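You operate a simulated robot arm through the tools that you are given. There is no shell and no other tool. Be economical: measure what you need, move in short steps, check, and stop when the job is done.

Carry out the task below with a simulated two-armed robot. There is one attempt and no reset: what you move stays moved.

## Task
Carry the green cash box with both arms and set it on the left end of the front desk.

It is judged by the outcome, as a careful person would: the job done as asked, and still so three seconds after it is handed in. It fails if anything else is knocked over, pushed out of place, dropped, spilled or broken.

## Robot
Two 7-joint arms with two-finger parallel grippers on one trunk, on a base that drives. Base frame: it is fixed to the floor where the robot stands at the start and does not move with it; the origin is under the middle of the robot, x ahead of it, y to its left, z up; the surface under the hand at the start is at about z = 750. Readings come in mm, degrees, newtons and seconds.
The left shoulder is at the start at [20, 138, 1225], the right one opposite. With the tool pointing down near the work surface each hand reaches from about 100 to 460 mm from the robot's upright axis, wherever it stands, measured 20 degrees to its own side. Places, roughly: left end of the front desk [-3900, 1400, 800]. Payload 1.57 kg a hand.
The TCP of each hand is the grasp point between the finger pads, 30 mm short of the fingertips. In the tool frame z runs along the fingers and y along their closing line. Largest opening 80 mm; finger width 17, thickness 12; the body of the gripper, 40 by 82 mm, starts 80 mm behind the TCP.
Orientation is that of the tool frame in the base frame, as a unit quaternion [w, x, y, z]. With the fingers straight down and closing along the base's y, the tool's x points along the base's -x, its y along +y and its z along -z.

## Interface
- The arms move only by the tool move_arm. It takes "left_deltas", "right_deltas" or both (then of equal length, played together; a hand with none holds still); each is a list of rows, each a list of 7 numbers: the shift along the tool's x, y, z in units of 150 mm (1.0 is 150 mm), then the turn, a rotation vector about the tool's x, y, z in units of 45 degrees (1.0 is 45 degrees), then the opening, from 0 (shut) to 1 (fully open). In form: [[x, y, z, wx, wy, wz, claw], ...]. A call has 1 to 8 rows; each row is the pose to reach, as a shift and turn from the pose commanded when the call began, along the tool's axes at that moment. A call with a number of a shift or a turn outside -1 to 1 is refused whole. Each row takes 0.2 s and may step no farther than 50 mm and 8.6 degrees from the row before; otherwise, or with a gripper value out of range, the whole call is refused. Where a pose cannot be reached the arm comes as near as it can. A force on the tool above 40 N (or 10 N above the force at the start of the call, whichever is more), or a blocked arm, ends the call early, and 0.2 s more pass. Each finger travels about 45 mm/s and halts on what it meets, pressing with about 42 N; the grip force reading is that of the motor and also rises with nothing between the fingers. The clock runs only during rows and for 0.2 s after the last one: add rows that repeat a pose to give the fingers time. It gives the time, the measured TCP pose, the force on the tool (base axes), the opening and the grip force at its end, in the units of the frame above (readings bear some noise), with the torque about the TCP (base axes, N m) and any sound that the robot's microphone picked up, and new pictures: "pictures" is both (left out), scene, wrist or none (wrist: the cameras of the hands that moved).
- Cameras (640 x 400 px; columns grow to the right, rows downward): "scene" is now at [187.9, -23, 1116.7]; the picture's right is [-0.26, -0.97, 0.00], its down [-0.46, 0.12, -0.88] and it looks along [0.85, -0.23, -0.48] (base axes); focal length 214 px, centre (320, 200). "left" rides on the left gripper at [72, 7, -122] in its tool frame; the picture's right is [-0.09, 1.00, 0.00], its down [-0.84, -0.08, -0.54] and it looks along [-0.54, -0.05, 0.84] (tool axes); focal length 238 px, centre (320, 200). "right" rides on the right gripper at [72, -7, -122] in its tool frame; the picture's right is [0.09, 1.00, 0.00], its down [-0.84, 0.08, -0.54] and it looks along [-0.54, 0.05, 0.84] (tool axes); focal length 238 px, centre (320, 200). There is no depth. A picture from a camera that has moved, and an enlarged one, comes with that camera's place and axes in the base frame and with its lens.
- lift_body(by): slides the trunk up (or, below 0, down) by that many mm; the arms and the scene camera ride with it, the base frame stays. It gives what a move gives, with no picture.
- drive_base(legs): drives the robot by 1 to 6 legs, each [ahead, left, turn to the left] in mm, mm and degrees, along the robot's own axes; the way and the turn of a leg run together, so that a leg with both is an arc; at most 1500 mm and 180 degrees a leg. The arms and the cameras ride along, it lands a little off, and it stops where it bumps. It gives what a move gives, and a new picture of the scene camera.
- head_to(pan, tilt): turns the head with the scene camera to pan (to the left, within 60 degrees either way) and tilt (down, from -29 to 69), counted from straight ahead of the robot. It gives what a move gives, and a new picture of the scene camera.
- zoom(camera, box): a new picture of the part [left, top, right, bottom] of that camera's present view, enlarged. The clock stands still meanwhile.
- finish_job(): hands the job in; it is judged then, once.

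Work in short steps. Places have to be worked out from the pictures, the camera data and where the tool is seen: move nearer, look again, correct. Check each grasp and each placing, and mend what went wrong. You have 120 turns and 260 pictures in all, those below and enlarged ones among them. Open the grippers and draw the arms clear of the work before you hand the job in, unless the task says otherwise; then end with one line.

The tools are called after "Call:" as name(argument=value, ...) on one line, values as JSON. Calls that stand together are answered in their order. move_arm: Moves the arms, as the interface text tells. Its arguments: {"type":"object","properties":{"left_deltas":{"type":"array","items":{"type":"array","items":{"type":"number"}}},"right_deltas":{"type":"array","items":{"type":"array","items":{"type":"number"}}},"pictures":{"type":"string","enum":["both","scene","wrist","none"]}},"required":[]} The other tools are called the same way: lift_body (by) slides the trunk up or down; drive_base (legs) drives the base; head_to (pan, tilt) turns the head that bears the scene camera; zoom (camera, box) takes an enlarged picture of a part of a camera's view; finish_job () hands the job in.

At the start:

```text
time_s: 0.0
left_tcp_pos: [391.6, 92.8, 1105.1]
left_ee_rot: [0.0, 0.001, 1.0, 0.0]
left_ft_force: [0.0, -0.2, -0.3]
left_moment: [0.0, 0.02, -0.01]
left_width: 79.8
left_grasp_force: 0.2
right_tcp_pos: [387.0, -289.1, 1104.7]
right_ee_rot: [0.0, 0.0, 1.0, -0.001]
right_ft_force: [-0.6, 0.5, -0.3]
right_moment: [0.01, -0.02, 0.01]
right_width: 79.9
right_grasp_force: 0.1
trunk travel left (down, up): [-600.0, 640.0]
robot x, y, heading: [1.0, -0.1, 0.1]
head pan, tilt: [-15.1, 28.7]
```

scene: 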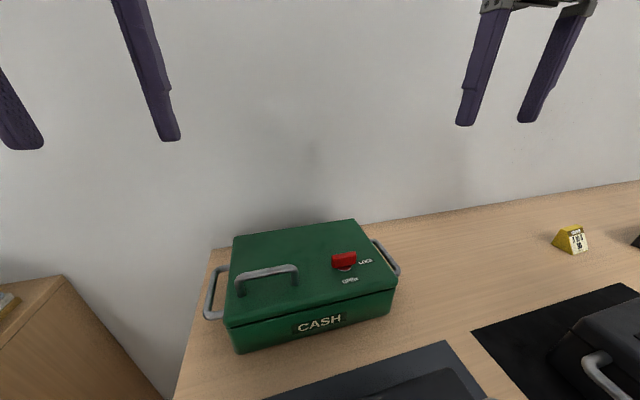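
right: 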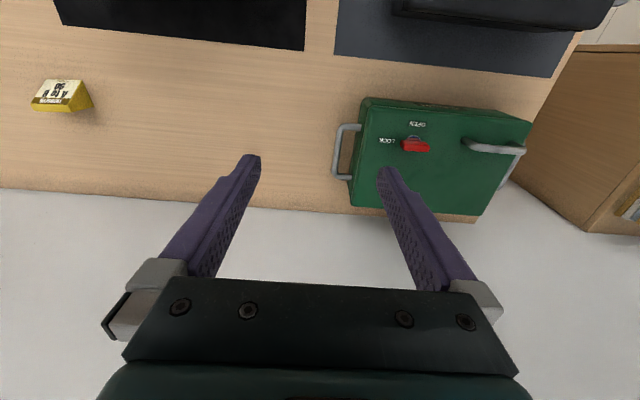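
left: 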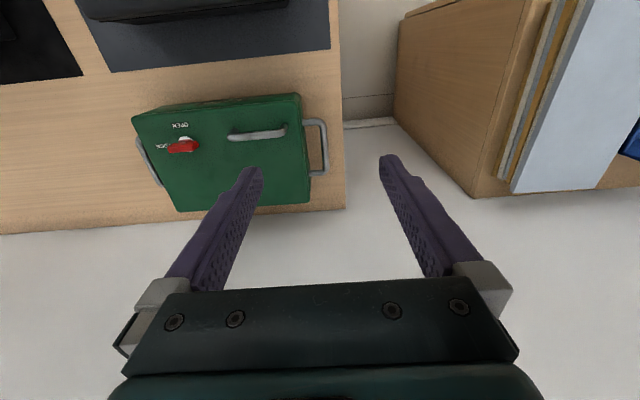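

I start with an enlarged look at the box, its handles and its latch.

Call:
zoom(camera="scene", box=[190, 200, 430, 360])

Call:
zoom(camera="left", box=[110, 70, 350, 220])

Call:
zoom(camera="right", box=[310, 70, 550, 220])

```text
2.50 times, centred on (310, 280) of scene
camera zoom: at [187.9, -23.0, 1116.7], right [-0.26, -0.97, 0.0], down [-0.46, 0.12, -0.88], along [0.85, -0.23, -0.48], focal length 536 px, centre (345, 0)
```

zoom: 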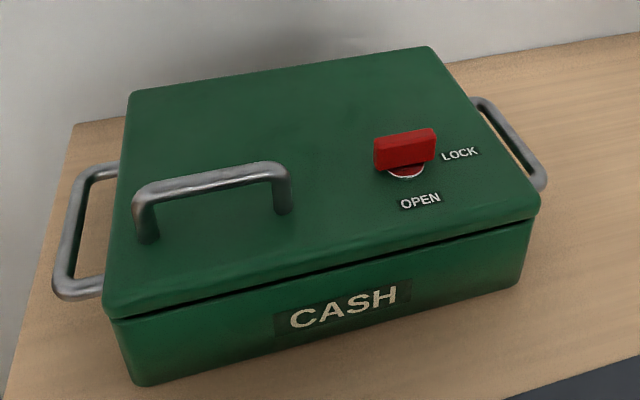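

```text
2.67 times, centred on (230, 145) of left
camera zoom: at [318.7, 100.4, 1226.8], right [0.09, 1.0, 0.0], down [0.84, -0.08, 0.54], along [0.54, -0.05, -0.84], focal length 636 px, centre (560, 347)
```

zoom: 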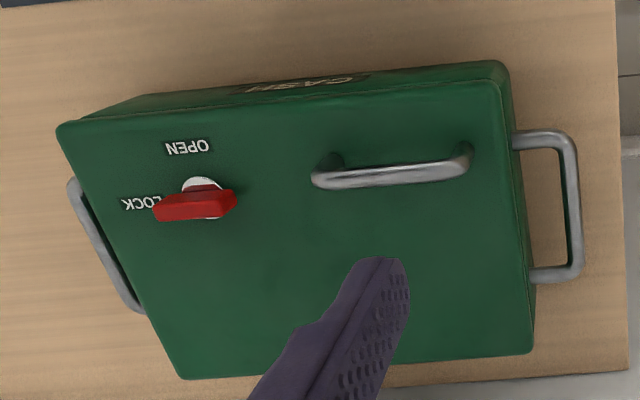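

```text
2.67 times, centred on (430, 145) of right
camera zoom: at [315.7, -295.2, 1227.3], right [-0.09, 1.0, 0.0], down [0.84, 0.08, 0.54], along [0.54, 0.05, -0.84], focal length 636 px, centre (27, 347)
```

zoom: 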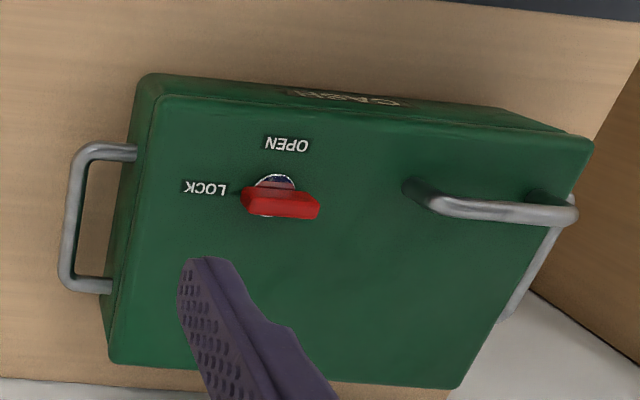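

The knob lies along LOCK, so the lid should be secured. Triangulated, the side handle bars run along x from about 431 to 522, at y ≈ 93 and y ≈ -243, z ≈ 803. I look around before driving.

Call:
head_to(pan=0, tilt=65)

Call:
head_to(pan=60, tilt=25)

Call:
head_to(pan=-60, tilt=25)

```text
time_s: 1.0
left_tcp_pos: [391.3, 93.4, 1104.3]
left_ee_rot: [0.0, 0.0, 1.0, 0.0]
left_ft_force: [0.7, -0.5, 0.0]
left_moment: [0.02, -0.02, -0.01]
left_width: 80.0
left_grasp_force: 0.0
right_tcp_pos: [387.7, -288.6, 1104.6]
right_ee_rot: [0.0, 0.0, 1.0, -0.001]
right_ft_force: [0.8, -0.5, -0.7]
right_moment: [0.02, 0.05, 0.0]
right_width: 80.1
right_grasp_force: 0.1
trunk travel left (down, up): [-600.0, 640.0]
robot x, y, heading: [-2.8, -0.4, -0.2]
head pan, tilt: [0.0, 65.0]
camera scene: at [160.8, 0.6, 1067.0], right [0.0, -1.0, 0.0], down [-0.91, 0.0, -0.42], along [0.42, 0.0, -0.91], focal length 214 px, centre (320, 200)
```

scene: 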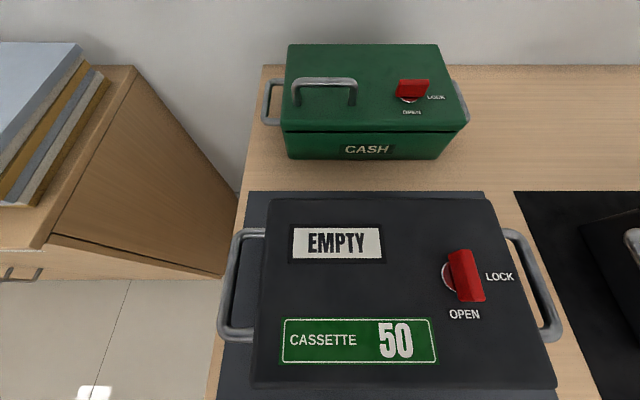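

```text
time_s: 2.3
left_tcp_pos: [392.3, 92.7, 1104.7]
left_ee_rot: [0.0, 0.0, 1.0, 0.0]
left_ft_force: [0.8, 0.7, -0.9]
left_moment: [0.02, 0.02, 0.03]
left_width: 79.8
left_grasp_force: 0.1
right_tcp_pos: [387.3, -288.9, 1104.9]
right_ee_rot: [0.0, 0.0, 1.0, -0.002]
right_ft_force: [0.0, 0.5, 0.5]
right_moment: [-0.01, -0.02, -0.05]
right_width: 80.4
right_grasp_force: 0.0
trunk travel left (down, up): [-600.0, 640.0]
robot x, y, heading: [2.1, -2.1, -0.0]
head pan, tilt: [60.0, 25.0]
camera scene: at [146.2, 80.3, 1122.5], right [0.87, -0.5, 0.0], down [-0.21, -0.37, -0.91], along [0.45, 0.78, -0.42], focal length 214 px, centre (320, 200)
```

scene: 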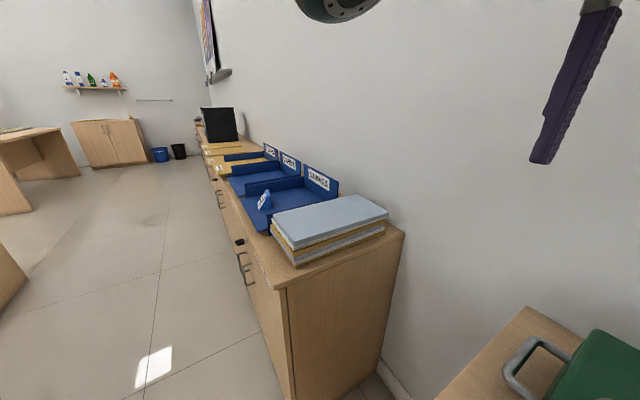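

```text
time_s: 4.3
left_tcp_pos: [392.7, 91.9, 1104.0]
left_ee_rot: [0.001, 0.001, 1.0, 0.0]
left_ft_force: [-0.6, -0.1, -0.2]
left_moment: [0.01, 0.0, 0.02]
left_width: 80.0
left_grasp_force: 0.0
right_tcp_pos: [386.3, -288.7, 1104.7]
right_ee_rot: [0.0, 0.0, 1.0, -0.001]
right_ft_force: [-0.7, 0.1, -0.2]
right_moment: [0.01, -0.03, 0.0]
right_width: 80.0
right_grasp_force: 0.0
trunk travel left (down, up): [-600.0, 640.0]
robot x, y, heading: [-0.7, 0.3, 0.1]
head pan, tilt: [-60.0, 25.0]
camera scene: at [146.2, -79.2, 1122.6], right [-0.87, -0.5, 0.0], down [-0.21, 0.37, -0.91], along [0.45, -0.78, -0.42], focal length 214 px, centre (320, 200)
```

scene: 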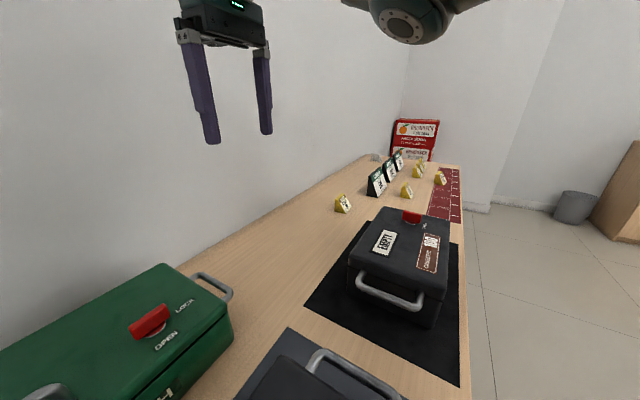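

A black cassette stands between the robot and the box, and the desk edge is close to the trunk, so I can't drive much nearer. I'll shift right to centre on the box, reach out while the hands are high, and then lower the trunk.

Call:
drive_base(legs=[[0, -75, 0]])

Call:
head_to(pan=0, tilt=40)

```text
time_s: 5.4
left_tcp_pos: [392.2, 16.8, 1104.3]
left_ee_rot: [0.0, 0.0, 1.0, -0.001]
left_ft_force: [-0.6, 0.1, 0.2]
left_moment: [0.03, 0.01, 0.02]
left_width: 80.0
left_grasp_force: 0.1
right_tcp_pos: [386.8, -363.3, 1102.5]
right_ee_rot: [0.001, 0.0, 1.0, -0.001]
right_ft_force: [-1.2, 0.1, -0.3]
right_moment: [-0.02, -0.02, 0.05]
right_width: 80.1
right_grasp_force: 0.1
trunk travel left (down, up): [-600.0, 640.0]
robot x, y, heading: [-0.9, -74.5, 0.3]
head pan, tilt: [-60.0, 25.0]
camera scene: at [146.1, -154.6, 1122.6], right [-0.87, -0.5, 0.0], down [-0.21, 0.37, -0.91], along [0.45, -0.78, -0.42], focal length 214 px, centre (320, 200)
```

scene: 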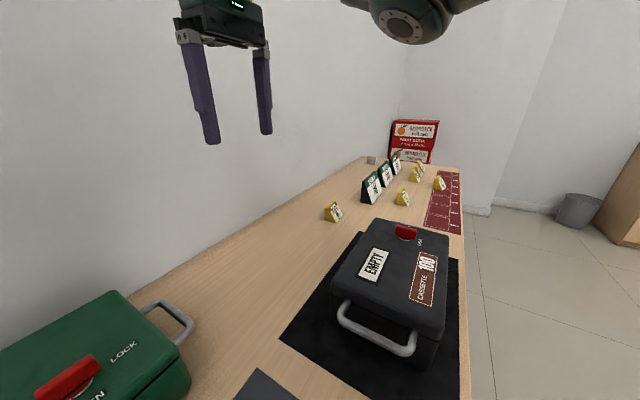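

```text
time_s: 6.7
left_tcp_pos: [392.2, 18.1, 1105.2]
left_ee_rot: [0.0, -0.001, 1.0, 0.0]
left_ft_force: [0.7, 0.0, -0.7]
left_moment: [-0.01, 0.0, -0.03]
left_width: 80.2
left_grasp_force: 0.0
right_tcp_pos: [386.7, -363.6, 1103.8]
right_ee_rot: [0.0, 0.0, 1.0, -0.001]
right_ft_force: [0.5, 1.2, -0.4]
right_moment: [0.0, 0.0, 0.01]
right_width: 80.3
right_grasp_force: 0.0
trunk travel left (down, up): [-600.0, 640.0]
robot x, y, heading: [0.9, -72.6, 0.2]
head pan, tilt: [0.0, 40.0]
camera scene: at [185.1, -74.8, 1099.3], right [0.0, -1.0, 0.0], down [-0.64, 0.0, -0.77], along [0.77, 0.0, -0.64], focal length 214 px, centre (320, 200)
```

scene: 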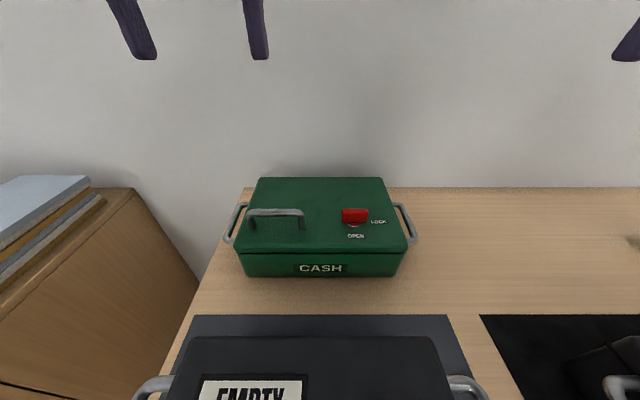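

The box is now centred and square to me. I move both hands out over the handles, still high up, and narrow the openings.

Call:
move_arm(left_deltas=[[-0.14, 0.12, 0, 0, 0, 0, 0.8], [-0.28, 0.24, 0, 0, 0, 0, 0.6], [-0.42, 0.36, 0, 0, 0, 0, 0.4], [-0.567, 0.48, 0, 0, 0, 0, 0.36]], right_deltas=[[-0.15, 0.2, 0, 0, 0, 0, 0.8], [-0.3, 0.4, 0, 0, 0, 0, 0.6], [-0.45, 0.6, 0, 0, 0, 0, 0.4], [-0.6, 0.82, 0, 0, 0, 0, 0.36]], pictures="wrist")

```text
time_s: 7.9
left_tcp_pos: [460.8, 98.0, 1066.2]
left_ee_rot: [-0.041, -0.004, 0.999, 0.001]
left_ft_force: [0.2, -0.5, -0.2]
left_moment: [0.01, 0.01, -0.01]
left_width: 29.0
left_grasp_force: 0.0
left hand out of reach, approached as far as the arm can: row 4
right_tcp_pos: [462.0, -251.2, 1067.5]
right_ee_rot: [-0.041, 0.007, 0.999, 0.0]
right_ft_force: [0.2, -0.8, -0.9]
right_moment: [0.01, 0.01, 0.02]
right_width: 28.7
right_grasp_force: 0.0
right hand out of reach, approached as far as the arm can: row 4
trunk travel left (down, up): [-600.0, 640.0]
robot x, y, heading: [1.4, -73.6, -0.0]
head pan, tilt: [0.0, 40.0]
stopped in row 4 (left hand): the arm was blocked; the commanded pose is now the measured one
camera right: at [400.0, -257.2, 1194.9], right [-0.08, 1.0, 0.01], down [0.88, 0.07, 0.47], along [0.47, 0.04, -0.88], focal length 238 px, centre (320, 200)
camera left: at [398.3, 103.8, 1194.2], right [0.08, 1.0, -0.01], down [0.88, -0.07, 0.47], along [0.47, -0.04, -0.88], focal length 238 px, centre (320, 200)
```

right: 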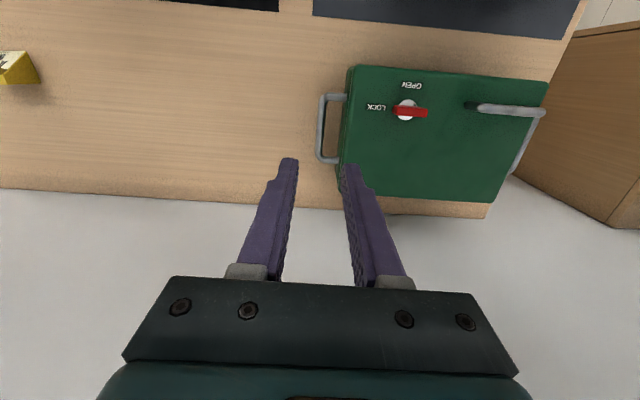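
left: 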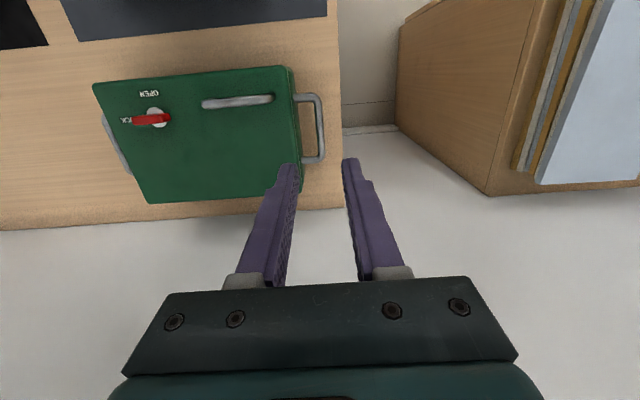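

Tool-down reach ends around x = 462 here, so I tilt both fingertips forward about 20° to get to x ≈ 477, with the bars at y ≈ 95 and y ≈ -245.

Call:
move_arm(left_deltas=[[0, 0, 0, 0, -0.18, 0, 0.36], [0, 0, 0, 0, -0.36, 0, 0.36], [0, -0.01, 0, 0, -0.55, 0, 0.36], [-0.107, -0.02, 0, 0, -0.55, 0, 0.36], [-0.107, -0.02, 0, 0, -0.55, 0, 0.36]], right_deltas=[[0, 0, 0, 0, -0.18, 0, 0.36], [0, 0, 0, 0, -0.36, 0, 0.36], [0, 0.02, 0, 0, -0.55, 0, 0.36], [-0.1, 0.04, 0, 0, -0.55, 0, 0.36], [-0.1, 0.04, 0, 0, -0.55, 0, 0.36]], pictures="wrist")

```text
time_s: 9.1
left_tcp_pos: [477.0, 95.1, 1066.3]
left_ee_rot: [0.175, -0.004, 0.985, 0.0]
left_ft_force: [0.0, -0.6, -0.7]
left_moment: [-0.03, 0.02, -0.03]
left_width: 28.6
left_grasp_force: 0.2
right_tcp_pos: [475.8, -247.0, 1066.6]
right_ee_rot: [0.176, 0.007, 0.984, -0.002]
right_ft_force: [0.1, -0.7, 0.0]
right_moment: [-0.02, 0.05, 0.01]
right_width: 28.8
right_grasp_force: 0.1
trunk travel left (down, up): [-600.0, 640.0]
robot x, y, heading: [-0.3, -75.0, 0.0]
head pan, tilt: [0.0, 40.0]
camera right: at [367.4, -250.9, 1157.0], right [-0.07, 1.0, -0.03], down [0.6, 0.07, 0.8], along [0.8, 0.04, -0.6], focal length 238 px, centre (320, 200)
camera left: at [366.8, 101.1, 1156.2], right [0.08, 1.0, 0.03], down [0.6, -0.07, 0.8], along [0.8, -0.04, -0.6], focal length 238 px, centre (320, 200)
```

right: 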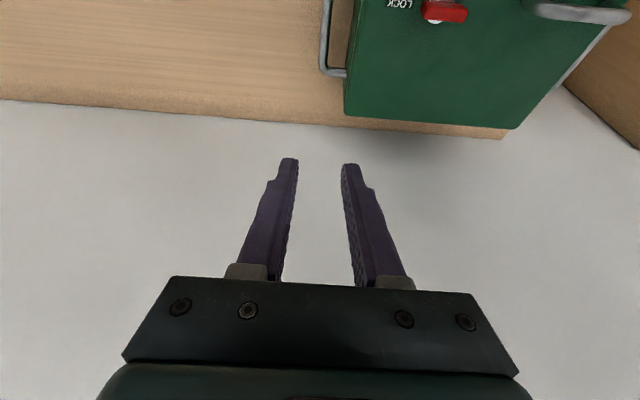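
left: 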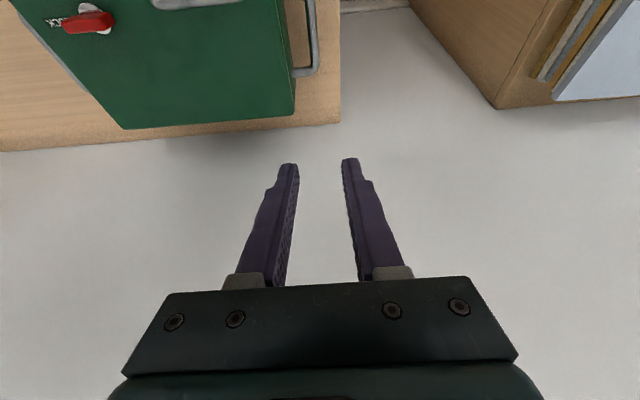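

Both hands are in line with the bars. I lower the trunk 160 mm and look again.

Call:
lift_body(by=-160)

Call:
zoom(camera="left", box=[160, 0, 480, 200])

Call:
zoom(camera="right", box=[160, 0, 480, 200])

Call:
zoom(camera="scene", box=[160, 0, 480, 200])

```text
time_s: 10.9
left_tcp_pos: [477.0, 95.0, 906.8]
left_ee_rot: [0.175, -0.004, 0.985, 0.001]
left_ft_force: [0.1, -0.1, -0.1]
left_moment: [0.01, -0.01, -0.01]
left_width: 28.7
left_grasp_force: 0.2
right_tcp_pos: [477.7, -246.1, 906.6]
right_ee_rot: [0.175, 0.007, 0.985, -0.001]
right_ft_force: [0.7, 0.4, -0.7]
right_moment: [-0.02, 0.01, 0.01]
right_width: 28.9
right_grasp_force: 0.0
trunk travel left (down, up): [-440.0, 800.0]
robot x, y, heading: [-1.8, -77.7, 0.0]
head pan, tilt: [0.0, 40.0]
```

```text
2.00 times, centred on (320, 100) of left
camera zoom: at [366.8, 101.0, 996.4], right [0.08, 1.0, 0.03], down [0.6, -0.07, 0.8], along [0.8, -0.04, -0.6], focal length 477 px, centre (320, 400)
```

zoom: 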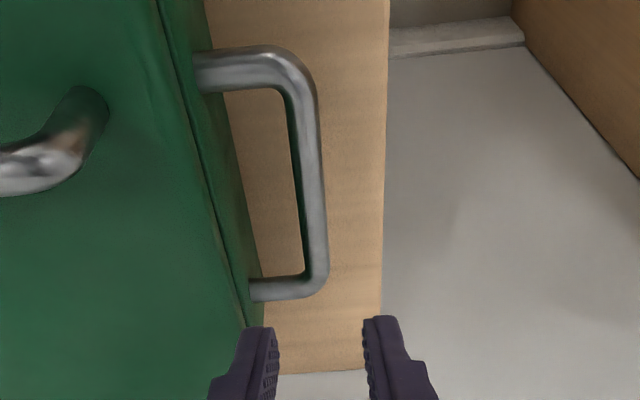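

```text
2.00 times, centred on (320, 100) of right
camera zoom: at [367.4, -250.7, 997.2], right [-0.07, 1.0, -0.03], down [0.6, 0.07, 0.8], along [0.8, 0.04, -0.6], focal length 477 px, centre (320, 400)
```

zoom: 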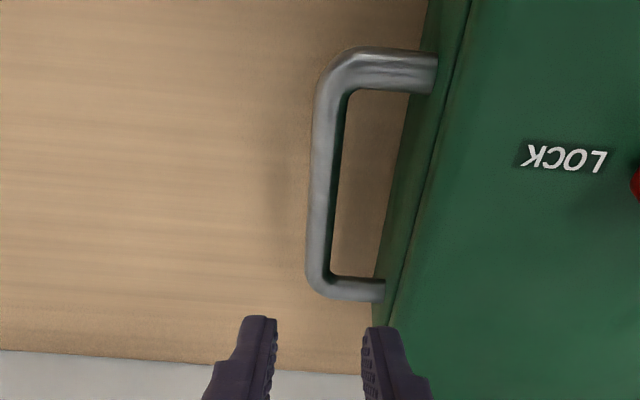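

```text
2.00 times, centred on (320, 100) of scene
camera zoom: at [185.1, -74.7, 939.3], right [0.0, -1.0, 0.0], down [-0.64, 0.0, -0.77], along [0.77, 0.0, -0.64], focal length 429 px, centre (320, 400)
```

zoom: 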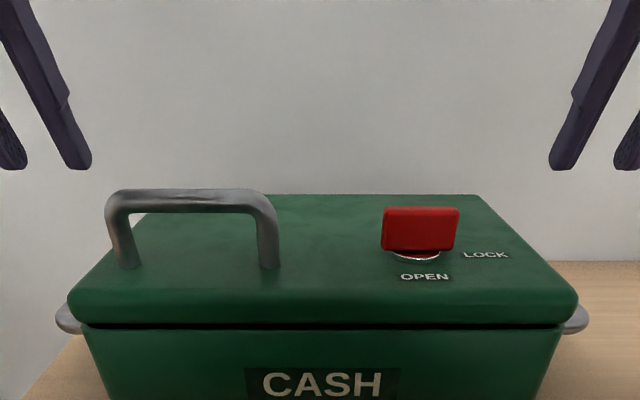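

The bars sit at y ≈ 94 and y ≈ -247, which matches the hands. The gap to the box is about 24 mm, so I narrow the opening to 22 mm and lower to just above the bars.

Call:
move_arm(left_deltas=[[0, -0.003, 0, 0, 0, 0, 0.275], [0, -0.005, 0, 0, 0, 0, 0.275]], right_deltas=[[0, 0, 0, 0, 0, 0, 0.275], [0, 0, 0, 0, 0, 0, 0.275]], pictures="none")

Call:
lift_body(by=-60)

Call:
zoom(camera="left", box=[200, 50, 440, 200])

Call:
zoom(camera="right", box=[200, 50, 440, 200])

```text
time_s: 11.5
left_tcp_pos: [477.5, 93.5, 906.5]
left_ee_rot: [0.176, -0.003, 0.984, 0.0]
left_ft_force: [-0.7, 0.0, 0.1]
left_moment: [0.03, -0.01, 0.04]
left_width: 22.2
left_grasp_force: 0.0
right_tcp_pos: [475.9, -244.4, 906.1]
right_ee_rot: [0.174, 0.007, 0.985, -0.001]
right_ft_force: [-0.2, 0.0, 0.2]
right_moment: [0.02, 0.0, 0.03]
right_width: 21.9
right_grasp_force: 0.1
trunk travel left (down, up): [-440.0, 800.0]
robot x, y, heading: [-0.6, -71.7, 0.0]
head pan, tilt: [0.0, 40.0]
```

```text
time_s: 12.7
left_tcp_pos: [477.9, 94.6, 882.7]
left_ee_rot: [0.177, -0.003, 0.984, 0.0]
left_ft_force: [0.4, 0.8, 0.5]
left_moment: [0.02, 0.07, 0.02]
left_width: 22.2
left_grasp_force: 0.0
right_tcp_pos: [477.4, -245.3, 883.7]
right_ee_rot: [0.175, 0.007, 0.984, -0.002]
right_ft_force: [-0.6, 0.5, 0.0]
right_moment: [0.01, 0.0, -0.01]
right_width: 22.1
right_grasp_force: 0.1
trunk travel left (down, up): [-415.0, 825.0]
robot x, y, heading: [0.3, -75.0, -0.0]
head pan, tilt: [0.0, 40.0]
stopped: the arm was blocked; the commanded pose is now the measured one
```

```text
2.67 times, centred on (320, 125) of left
camera zoom: at [367.2, 100.0, 972.6], right [0.08, 1.0, 0.03], down [0.6, -0.07, 0.8], along [0.8, -0.04, -0.6], focal length 636 px, centre (320, 400)
```

zoom: 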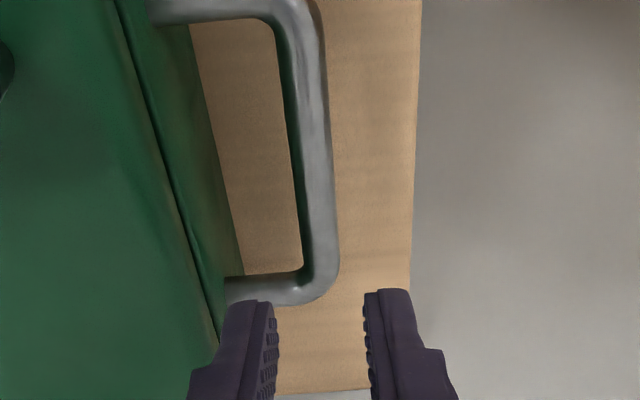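

```text
2.67 times, centred on (320, 125) of right
camera zoom: at [367.6, -250.8, 973.3], right [-0.07, 1.0, -0.03], down [0.6, 0.07, 0.8], along [0.8, 0.04, -0.6], focal length 636 px, centre (320, 400)
```

zoom: 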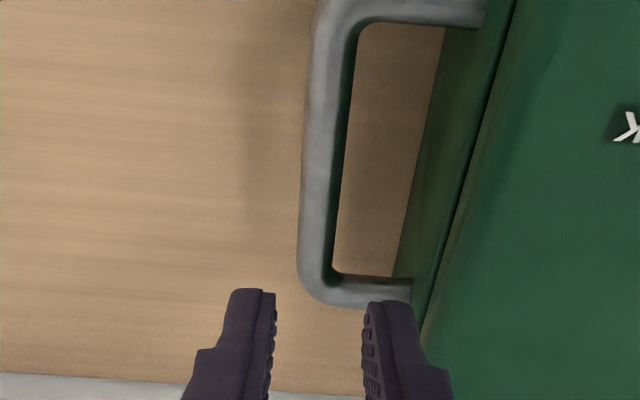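

Something stopped the trunk after 25 mm, with no force on the hands. I look for what touched.

Call:
head_to(pan=50, tilt=50)

Call:
head_to(pan=-50, tilt=50)

Call:
head_to(pan=0, tilt=69)

```text
time_s: 13.9
left_tcp_pos: [479.2, 89.0, 882.3]
left_ee_rot: [0.176, -0.004, 0.984, -0.001]
left_ft_force: [0.2, -0.9, 0.0]
left_moment: [0.0, 0.03, 0.02]
left_width: 22.0
left_grasp_force: 0.1
right_tcp_pos: [477.5, -250.0, 884.7]
right_ee_rot: [0.176, 0.007, 0.984, -0.004]
right_ft_force: [1.1, -0.7, -0.1]
right_moment: [-0.04, -0.02, -0.02]
right_width: 22.0
right_grasp_force: 0.1
trunk travel left (down, up): [-415.0, 825.0]
robot x, y, heading: [-0.4, -76.7, 0.0]
head pan, tilt: [50.0, 50.0]
camera scene: at [153.8, -22.9, 900.6], right [0.73, -0.68, 0.0], down [-0.52, -0.56, -0.64], along [0.44, 0.47, -0.77], focal length 214 px, centre (320, 200)
```

scene: 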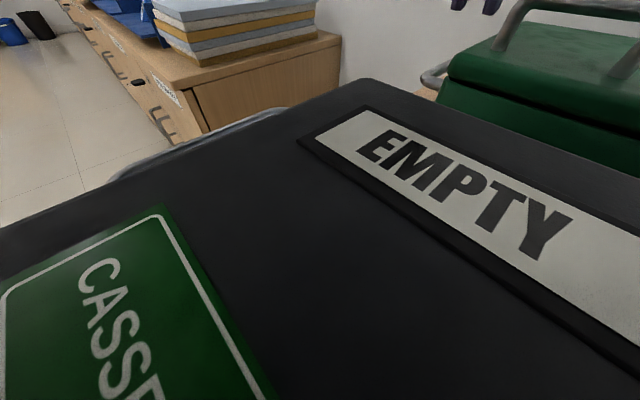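

```text
time_s: 15.6
left_tcp_pos: [482.1, 94.7, 885.4]
left_ee_rot: [0.178, -0.003, 0.984, 0.001]
left_ft_force: [-0.7, -0.6, 0.3]
left_moment: [-0.01, 0.0, 0.01]
left_width: 22.1
left_grasp_force: 0.1
right_tcp_pos: [481.6, -245.5, 884.3]
right_ee_rot: [0.178, 0.007, 0.984, -0.002]
right_ft_force: [0.2, 0.1, -0.5]
right_moment: [0.02, 0.01, -0.03]
right_width: 22.0
right_grasp_force: 0.0
trunk travel left (down, up): [-415.0, 825.0]
robot x, y, heading: [-3.2, -74.9, -0.0]
head pan, tilt: [-50.0, 50.0]
camera scene: at [156.8, -130.6, 901.1], right [-0.74, -0.68, 0.0], down [-0.51, 0.56, -0.65], along [0.44, -0.47, -0.76], focal length 214 px, centre (320, 200)
```

scene: 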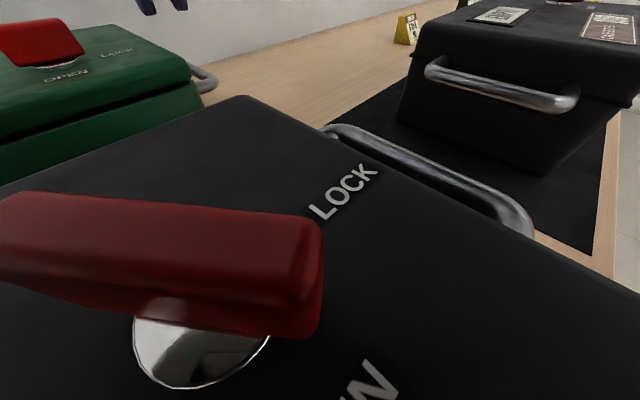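

```text
time_s: 16.8
left_tcp_pos: [478.7, 93.3, 883.2]
left_ee_rot: [0.177, -0.003, 0.984, 0.001]
left_ft_force: [-0.2, -1.0, -0.5]
left_moment: [-0.02, -0.02, -0.02]
left_width: 22.0
left_grasp_force: 0.1
right_tcp_pos: [477.7, -245.8, 883.6]
right_ee_rot: [0.176, 0.007, 0.984, -0.001]
right_ft_force: [-0.4, 0.5, -0.6]
right_moment: [0.01, -0.02, 0.0]
right_width: 21.8
right_grasp_force: 0.0
trunk travel left (down, up): [-415.0, 825.0]
robot x, y, heading: [-2.2, -75.9, 0.2]
head pan, tilt: [0.0, 68.8]
camera scene: at [157.5, -78.1, 879.0], right [-0.05, -1.0, 0.0], down [-0.93, 0.05, -0.37], along [0.36, -0.02, -0.93], focal length 214 px, centre (320, 200)
```

scene: 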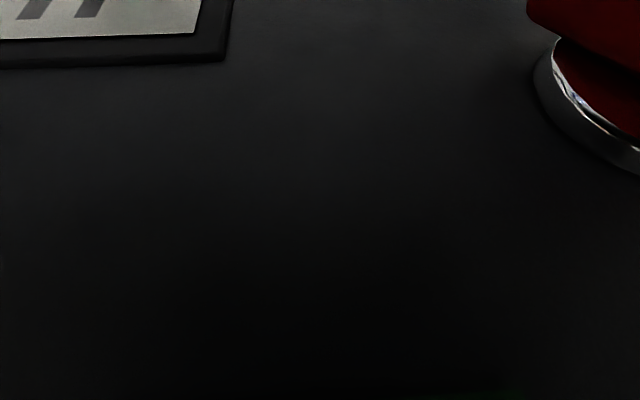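

The head was resting against the lid of the black cassette. I back the trunk off and raise the head; the arms can reach down the rest of the way themselves.

Call:
lift_body(by=45)

Call:
head_to(pan=0, tilt=35)

```text
time_s: 17.7
left_tcp_pos: [476.8, 95.0, 926.1]
left_ee_rot: [0.174, -0.003, 0.985, 0.0]
left_ft_force: [0.4, 0.4, -0.1]
left_moment: [0.02, -0.02, -0.01]
left_width: 22.1
left_grasp_force: 0.2
right_tcp_pos: [475.6, -245.5, 926.7]
right_ee_rot: [0.175, 0.007, 0.985, -0.001]
right_ft_force: [-0.1, -0.9, -0.2]
right_moment: [0.01, -0.02, -0.02]
right_width: 21.9
right_grasp_force: 0.0
trunk travel left (down, up): [-460.0, 780.0]
robot x, y, heading: [-0.6, -73.6, 0.1]
head pan, tilt: [0.0, 68.8]
```

```text
time_s: 18.7
left_tcp_pos: [476.3, 93.3, 926.5]
left_ee_rot: [0.175, -0.003, 0.985, 0.001]
left_ft_force: [0.7, -0.4, 0.1]
left_moment: [-0.02, 0.0, 0.02]
left_width: 21.9
left_grasp_force: 0.1
right_tcp_pos: [475.5, -245.2, 926.3]
right_ee_rot: [0.175, 0.007, 0.985, -0.001]
right_ft_force: [0.0, 1.0, -0.2]
right_moment: [0.01, 0.0, 0.02]
right_width: 22.3
right_grasp_force: 0.1
trunk travel left (down, up): [-460.0, 780.0]
robot x, y, heading: [-2.7, -79.1, -0.0]
head pan, tilt: [0.0, 35.0]
camera scene: at [187.1, -74.7, 966.3], right [0.0, -1.0, 0.0], down [-0.57, 0.0, -0.82], along [0.82, 0.0, -0.57], focal length 214 px, centre (320, 200)
```

scene: 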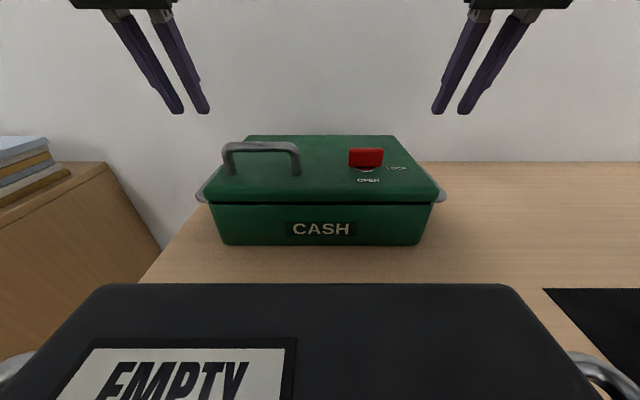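

Nothing looks out of place. I lower both hands straight down 75 mm with the arms, to just above the bars.

Call:
move_arm(left_deltas=[[0.0867, 0, 0.2345, 0, 0, 0, 0.275], [0.1735, 0, 0.469, 0, 0, 0, 0.275]], right_deltas=[[0.0867, 0, 0.2345, 0, 0, 0, 0.275], [0.1735, 0, 0.469, 0, 0, 0, 0.275]], pictures="wrist")

```text
time_s: 19.3
left_tcp_pos: [475.2, 96.4, 850.7]
left_ee_rot: [0.176, -0.003, 0.984, 0.001]
left_ft_force: [0.0, 0.2, 0.2]
left_moment: [0.0, 0.02, -0.01]
left_width: 21.9
left_grasp_force: 0.1
right_tcp_pos: [475.2, -246.5, 850.2]
right_ee_rot: [0.174, 0.006, 0.985, 0.0]
right_ft_force: [-0.5, -0.5, 0.0]
right_moment: [-0.02, -0.01, 0.02]
right_width: 22.1
right_grasp_force: 0.1
trunk travel left (down, up): [-460.0, 780.0]
robot x, y, heading: [-0.5, -74.3, 0.3]
head pan, tilt: [0.0, 35.0]
camera right: at [365.6, -251.4, 941.3], right [-0.07, 1.0, -0.03], down [0.6, 0.07, 0.8], along [0.8, 0.04, -0.6], focal length 238 px, centre (320, 200)
camera left: at [363.9, 101.9, 940.3], right [0.08, 1.0, 0.03], down [0.6, -0.07, 0.8], along [0.8, -0.04, -0.6], focal length 238 px, centre (320, 200)
```

right: 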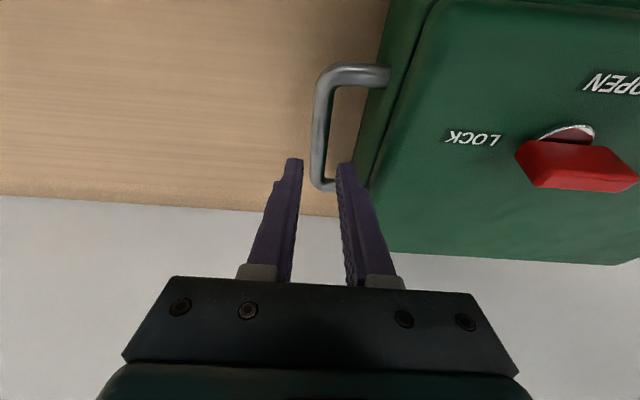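
left: 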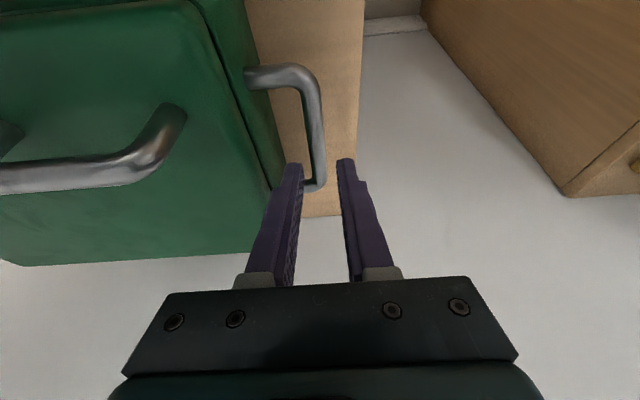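

I zoom in to check the lateral alignment at the bars.

Call:
zoom(camera="left", box=[240, 60, 400, 210])

Call:
zoom(camera="right", box=[240, 60, 400, 210])

```text
2.67 times, centred on (320, 135) of left
camera zoom: at [363.9, 101.9, 940.3], right [0.08, 1.0, 0.03], down [0.6, -0.07, 0.8], along [0.8, -0.04, -0.6], focal length 636 px, centre (320, 373)
```

zoom: 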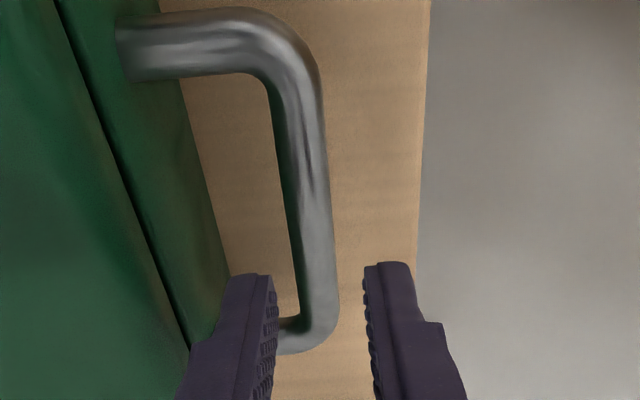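

```text
2.67 times, centred on (320, 135) of right
camera zoom: at [365.6, -251.4, 941.3], right [-0.07, 1.0, -0.03], down [0.6, 0.07, 0.8], along [0.8, 0.04, -0.6], focal length 636 px, centre (320, 373)
```

zoom: 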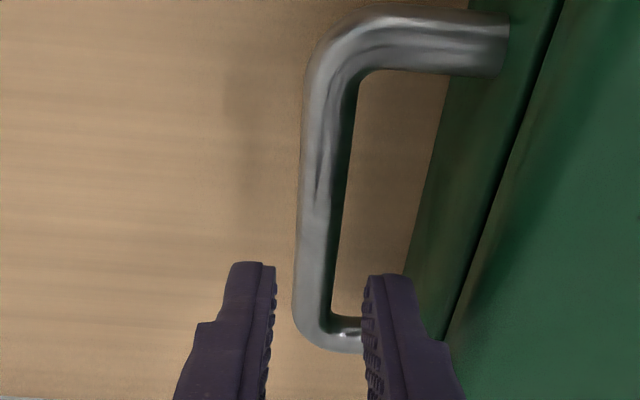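

Both bars lie between the fingers, with the inner finger clear of the box. I go down the last 48 mm.

Call:
move_arm(left_deltas=[[0.0555, -0.003, 0.15, 0, 0, 0, 0.275], [0.111, -0.006, 0.3, 0, 0, 0, 0.275]], right_deltas=[[0.0555, 0, 0.15, 0, 0, 0, 0.275], [0.111, 0, 0.3, 0, 0, 0, 0.275]], pictures="both")

```text
time_s: 19.9
left_tcp_pos: [476.3, 93.4, 802.5]
left_ee_rot: [0.175, -0.003, 0.984, 0.002]
left_ft_force: [0.0, 0.0, 0.5]
left_moment: [-0.01, -0.01, 0.01]
left_width: 22.0
left_grasp_force: 0.0
right_tcp_pos: [474.4, -246.3, 802.0]
right_ee_rot: [0.175, 0.007, 0.985, -0.002]
right_ft_force: [-0.1, -0.2, 0.1]
right_moment: [0.01, -0.01, 0.03]
right_width: 22.0
right_grasp_force: 0.0
trunk travel left (down, up): [-460.0, 780.0]
robot x, y, heading: [-4.0, -75.2, 0.0]
head pan, tilt: [0.0, 35.0]
camera scene: at [186.9, -74.7, 966.4], right [0.0, -1.0, 0.0], down [-0.57, 0.0, -0.82], along [0.82, 0.0, -0.57], focal length 214 px, centre (320, 200)
camera right: at [365.8, -251.4, 893.5], right [-0.07, 1.0, -0.03], down [0.6, 0.07, 0.8], along [0.8, 0.04, -0.6], focal length 238 px, centre (320, 200)
camera left: at [365.2, 100.0, 891.9], right [0.08, 1.0, 0.03], down [0.6, -0.07, 0.8], along [0.8, -0.04, -0.6], focal length 238 px, centre (320, 200)
```

scene: 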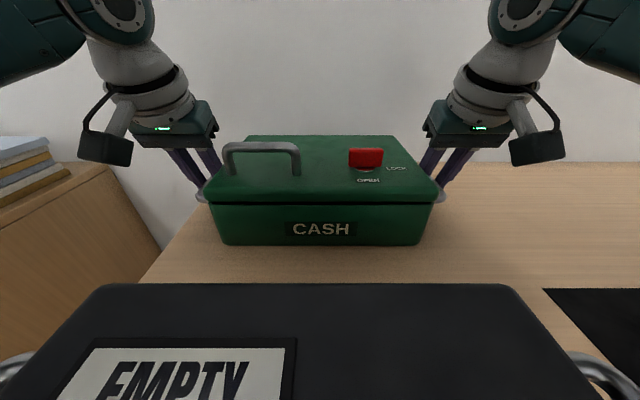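
right: 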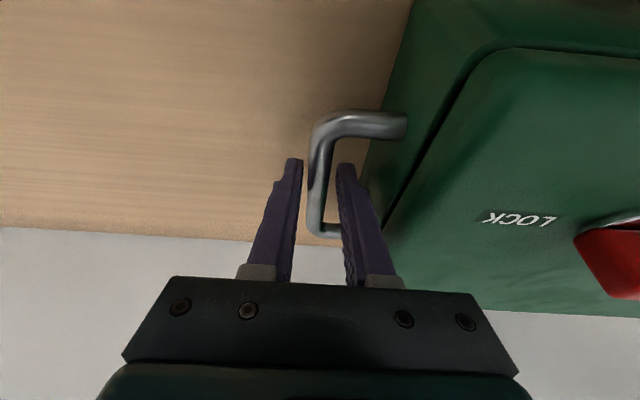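
left: 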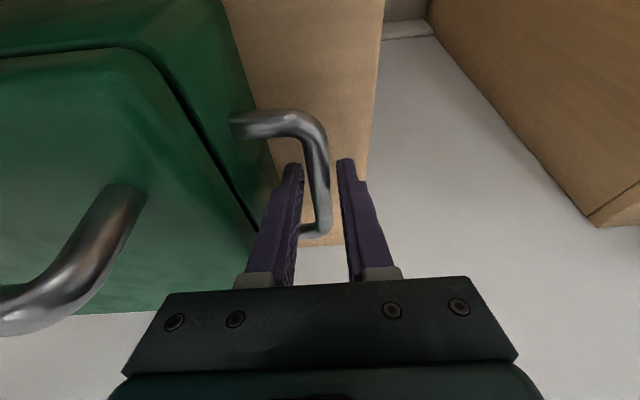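

The bars lie between the pads at about TCP height. I close both grippers.

Call:
move_arm(left_deltas=[[0, 0, 0, 0, 0, 0, 0.1], [0, 0, 0, 0, 0, 0, 0], [0, 0, 0, 0, 0, 0, 0], [0, 0, 0, 0, 0, 0, 0]], right_deltas=[[0, 0, 0, 0, 0, 0, 0.1], [0, 0, 0, 0, 0, 0, 0], [0, 0, 0, 0, 0, 0, 0], [0, 0, 0, 0, 0, 0, 0]], pictures="wrist")

```text
time_s: 20.9
left_tcp_pos: [477.5, 93.7, 801.9]
left_ee_rot: [0.175, -0.004, 0.985, 0.0]
left_ft_force: [1.9, -1.2, -0.9]
left_moment: [-0.05, -0.39, -0.57]
left_width: 12.8
left_grasp_force: 29.9
right_tcp_pos: [474.6, -246.3, 803.5]
right_ee_rot: [0.174, 0.006, 0.985, -0.002]
right_ft_force: [0.8, -0.8, -0.7]
right_moment: [-0.01, -0.37, 0.57]
right_width: 12.9
right_grasp_force: 30.6
trunk travel left (down, up): [-460.0, 780.0]
robot x, y, heading: [-4.2, -76.1, -0.1]
head pan, tilt: [0.0, 35.0]
camera right: at [366.2, -251.7, 893.7], right [-0.07, 1.0, -0.03], down [0.6, 0.07, 0.8], along [0.8, 0.04, -0.6], focal length 238 px, centre (320, 200)
camera left: at [365.5, 99.5, 892.1], right [0.08, 1.0, 0.03], down [0.6, -0.07, 0.8], along [0.8, -0.04, -0.6], focal length 238 px, centre (320, 200)
```

right: 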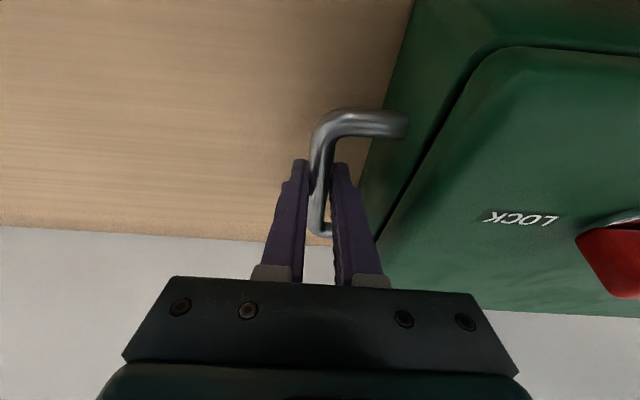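
left: 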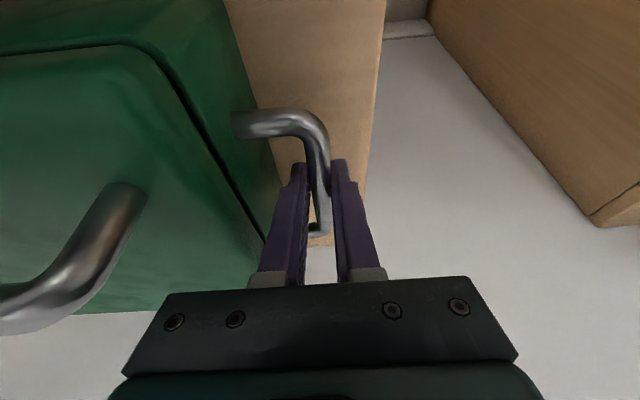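

Both grippers hold on 12.8 mm bars. I lift slightly with the trunk to test the grip and weight.

Call:
lift_body(by=15)

Call:
head_to(pan=0, tilt=32)

```text
time_s: 21.5
left_tcp_pos: [474.5, 94.3, 816.6]
left_ee_rot: [0.174, -0.003, 0.985, 0.0]
left_ft_force: [-0.5, -1.7, -5.7]
left_moment: [-0.04, -0.18, -0.57]
left_width: 12.8
left_grasp_force: 29.8
right_tcp_pos: [473.0, -245.3, 817.6]
right_ee_rot: [0.174, 0.005, 0.985, -0.001]
right_ft_force: [0.1, 2.1, -6.0]
right_moment: [-0.02, 0.25, 0.56]
right_width: 12.8
right_grasp_force: 30.1
trunk travel left (down, up): [-475.0, 765.0]
robot x, y, heading: [-2.7, -75.6, 0.1]
head pan, tilt: [0.0, 35.0]
```

```text
time_s: 22.1
left_tcp_pos: [476.1, 93.6, 816.3]
left_ee_rot: [0.175, -0.004, 0.985, 0.001]
left_ft_force: [-0.4, -1.4, -4.9]
left_moment: [0.04, -0.06, -0.52]
left_width: 12.8
left_grasp_force: 30.1
right_tcp_pos: [475.2, -246.9, 818.1]
right_ee_rot: [0.175, 0.006, 0.985, -0.002]
right_ft_force: [-0.2, 1.5, -5.7]
right_moment: [-0.01, 0.1, 0.57]
right_width: 12.7
right_grasp_force: 29.7
trunk travel left (down, up): [-475.0, 765.0]
robot x, y, heading: [-0.2, -72.8, -0.2]
head pan, tilt: [0.0, 32.0]
camera scene: at [187.6, -74.7, 985.8], right [0.0, -1.0, 0.0], down [-0.53, 0.0, -0.85], along [0.85, 0.0, -0.53], focal length 214 px, centre (320, 200)
```

scene: 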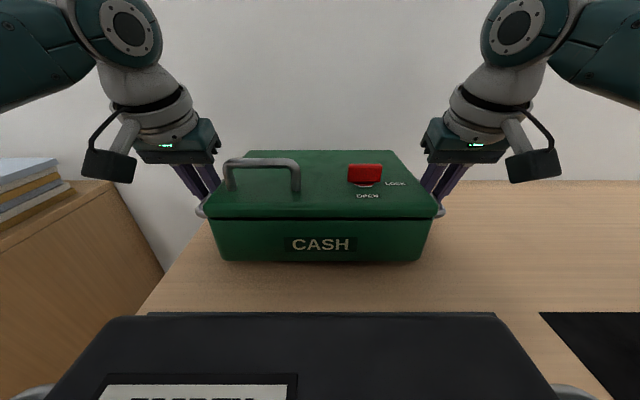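

The box hangs free at about 5.5 N a hand and level. I lift it well above the cassettes.

Call:
lift_body(by=180)

Call:
drive_base(legs=[[-150, 0, 0]])

```text
time_s: 24.1
left_tcp_pos: [475.2, 94.6, 997.7]
left_ee_rot: [0.174, -0.003, 0.985, 0.001]
left_ft_force: [0.4, -3.2, -5.6]
left_moment: [0.0, 0.08, -0.58]
left_width: 12.6
left_grasp_force: 29.4
right_tcp_pos: [474.3, -247.0, 997.9]
right_ee_rot: [0.174, 0.006, 0.985, 0.0]
right_ft_force: [0.4, 2.8, -6.5]
right_moment: [0.04, -0.02, 0.55]
right_width: 12.7
right_grasp_force: 29.6
trunk travel left (down, up): [-655.0, 585.0]
robot x, y, heading: [-4.5, -74.8, 0.3]
head pan, tilt: [0.0, 32.0]
```

```text
time_s: 25.5
left_tcp_pos: [327.7, 94.2, 997.4]
left_ee_rot: [0.175, -0.005, 0.985, 0.001]
left_ft_force: [0.8, -4.0, -5.8]
left_moment: [-0.02, 0.01, -0.57]
left_width: 12.8
left_grasp_force: 29.6
right_tcp_pos: [326.5, -247.0, 999.2]
right_ee_rot: [0.174, 0.006, 0.985, -0.002]
right_ft_force: [-0.7, 3.8, -6.3]
right_moment: [0.02, 0.04, 0.54]
right_width: 12.9
right_grasp_force: 30.3
trunk travel left (down, up): [-655.0, 585.0]
robot x, y, heading: [-152.4, -78.7, 0.0]
head pan, tilt: [0.0, 32.0]
camera scene: at [39.9, -74.6, 1165.8], right [0.0, -1.0, 0.0], down [-0.53, 0.0, -0.85], along [0.85, 0.0, -0.53], focal length 214 px, centre (320, 200)
```

scene: 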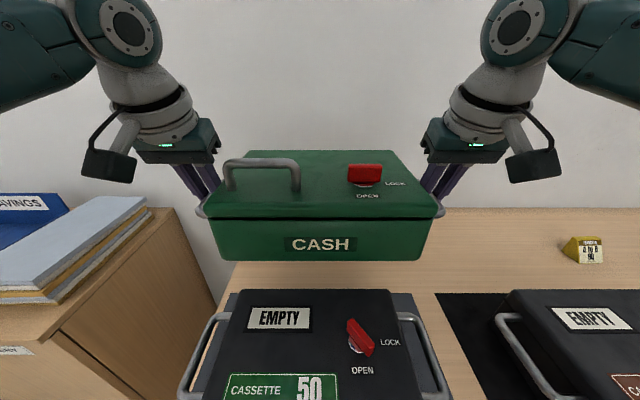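

The cassette stands where it stood before, but its red knob may have been turned when the head touched it. I zoom in to compare.

Call:
zoom(camera="scene", box=[220, 280, 460, 400])

Call:
head_to(pan=0, tilt=65)

```text
2.67 times, centred on (340, 340) of scene
camera zoom: at [39.9, -74.6, 1165.8], right [0.0, -1.0, 0.0], down [-0.53, 0.0, -0.85], along [0.85, 0.0, -0.53], focal length 572 px, centre (267, -173)
```

zoom: 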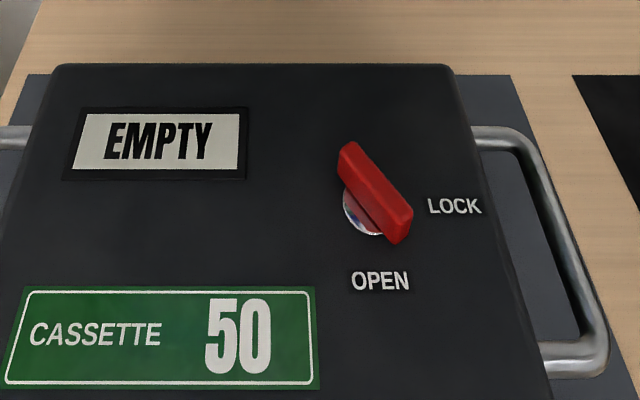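

```text
time_s: 26.5
left_tcp_pos: [327.4, 94.2, 996.7]
left_ee_rot: [0.175, -0.004, 0.985, 0.001]
left_ft_force: [0.1, -0.3, -6.2]
left_moment: [0.03, 0.02, -0.57]
left_width: 12.6
left_grasp_force: 29.8
right_tcp_pos: [326.5, -245.3, 998.7]
right_ee_rot: [0.174, 0.006, 0.985, -0.002]
right_ft_force: [0.1, -1.0, -6.7]
right_moment: [-0.01, 0.03, 0.58]
right_width: 12.9
right_grasp_force: 29.6
trunk travel left (down, up): [-655.0, 585.0]
robot x, y, heading: [-153.6, -75.0, 0.2]
head pan, tilt: [0.0, 65.0]
camera scene: at [11.2, -74.6, 1121.4], right [0.0, -1.0, 0.0], down [-0.91, 0.0, -0.42], along [0.42, 0.0, -0.91], focal length 214 px, centre (320, 200)
```

scene: 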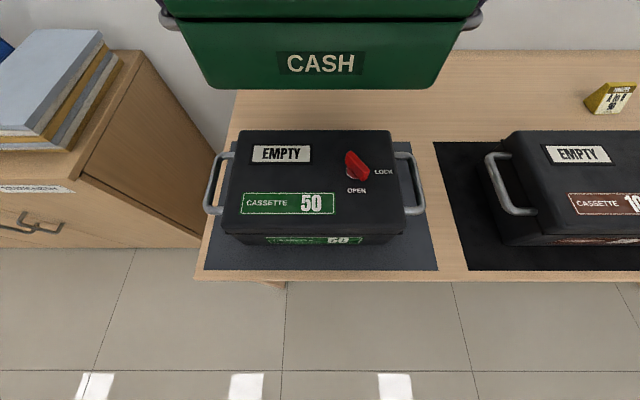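

Comparing the views, my head contact turned the cassette 50 knob by about 28° from OPEN; it was straight at OPEN before. The cassette itself hasn't moved. I'll set the knob back after the delivery. Now I back off and turn to see the room.

Call:
drive_base(legs=[[-400, 0, 0]])

Call:
head_to(pan=60, tilt=15)

```text
time_s: 29.0
left_tcp_pos: [-77.0, 94.1, 996.3]
left_ee_rot: [0.175, -0.003, 0.985, 0.001]
left_ft_force: [-0.3, 0.0, -5.8]
left_moment: [-0.02, 0.0, -0.53]
left_width: 12.7
left_grasp_force: 29.1
right_tcp_pos: [-79.3, -247.1, 997.4]
right_ee_rot: [0.174, 0.007, 0.985, 0.0]
right_ft_force: [0.4, -0.2, -6.8]
right_moment: [-0.03, 0.05, 0.56]
right_width: 12.8
right_grasp_force: 29.4
trunk travel left (down, up): [-655.0, 585.0]
robot x, y, heading: [-553.5, -77.8, -0.1]
head pan, tilt: [0.0, 65.0]
camera scene: at [-394.1, -75.0, 1121.3], right [0.0, -1.0, 0.0], down [-0.91, 0.0, -0.42], along [0.42, 0.0, -0.91], focal length 214 px, centre (320, 200)
```

scene: 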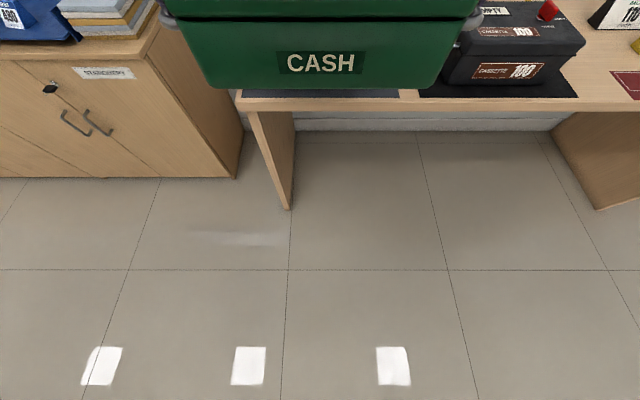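

```text
time_s: 30.3
left_tcp_pos: [-77.8, 93.9, 996.3]
left_ee_rot: [0.174, -0.004, 0.985, 0.001]
left_ft_force: [0.3, 0.5, -5.6]
left_moment: [-0.01, -0.01, -0.54]
left_width: 12.8
left_grasp_force: 29.1
right_tcp_pos: [-79.5, -247.2, 997.6]
right_ee_rot: [0.175, 0.006, 0.985, -0.001]
right_ft_force: [-0.1, -1.3, -6.1]
right_moment: [-0.06, 0.0, 0.52]
right_width: 12.8
right_grasp_force: 30.0
trunk travel left (down, up): [-655.0, 585.0]
robot x, y, heading: [-556.9, -72.6, 0.1]
head pan, tilt: [60.0, 15.0]
camera scene: at [-407.9, 5.8, 1193.1], right [0.87, -0.5, 0.0], down [-0.13, -0.22, -0.97], along [0.48, 0.84, -0.26], focal length 214 px, centre (320, 200)
```

scene: 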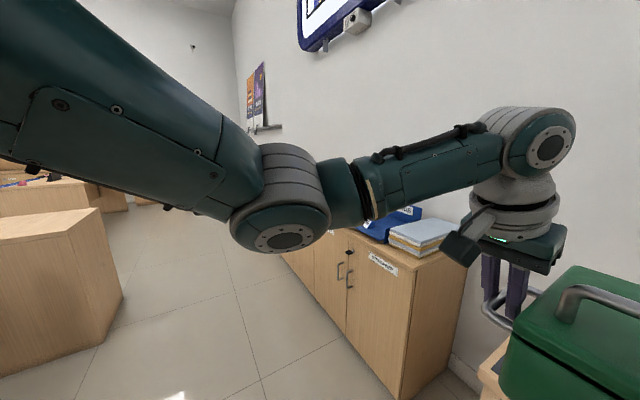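

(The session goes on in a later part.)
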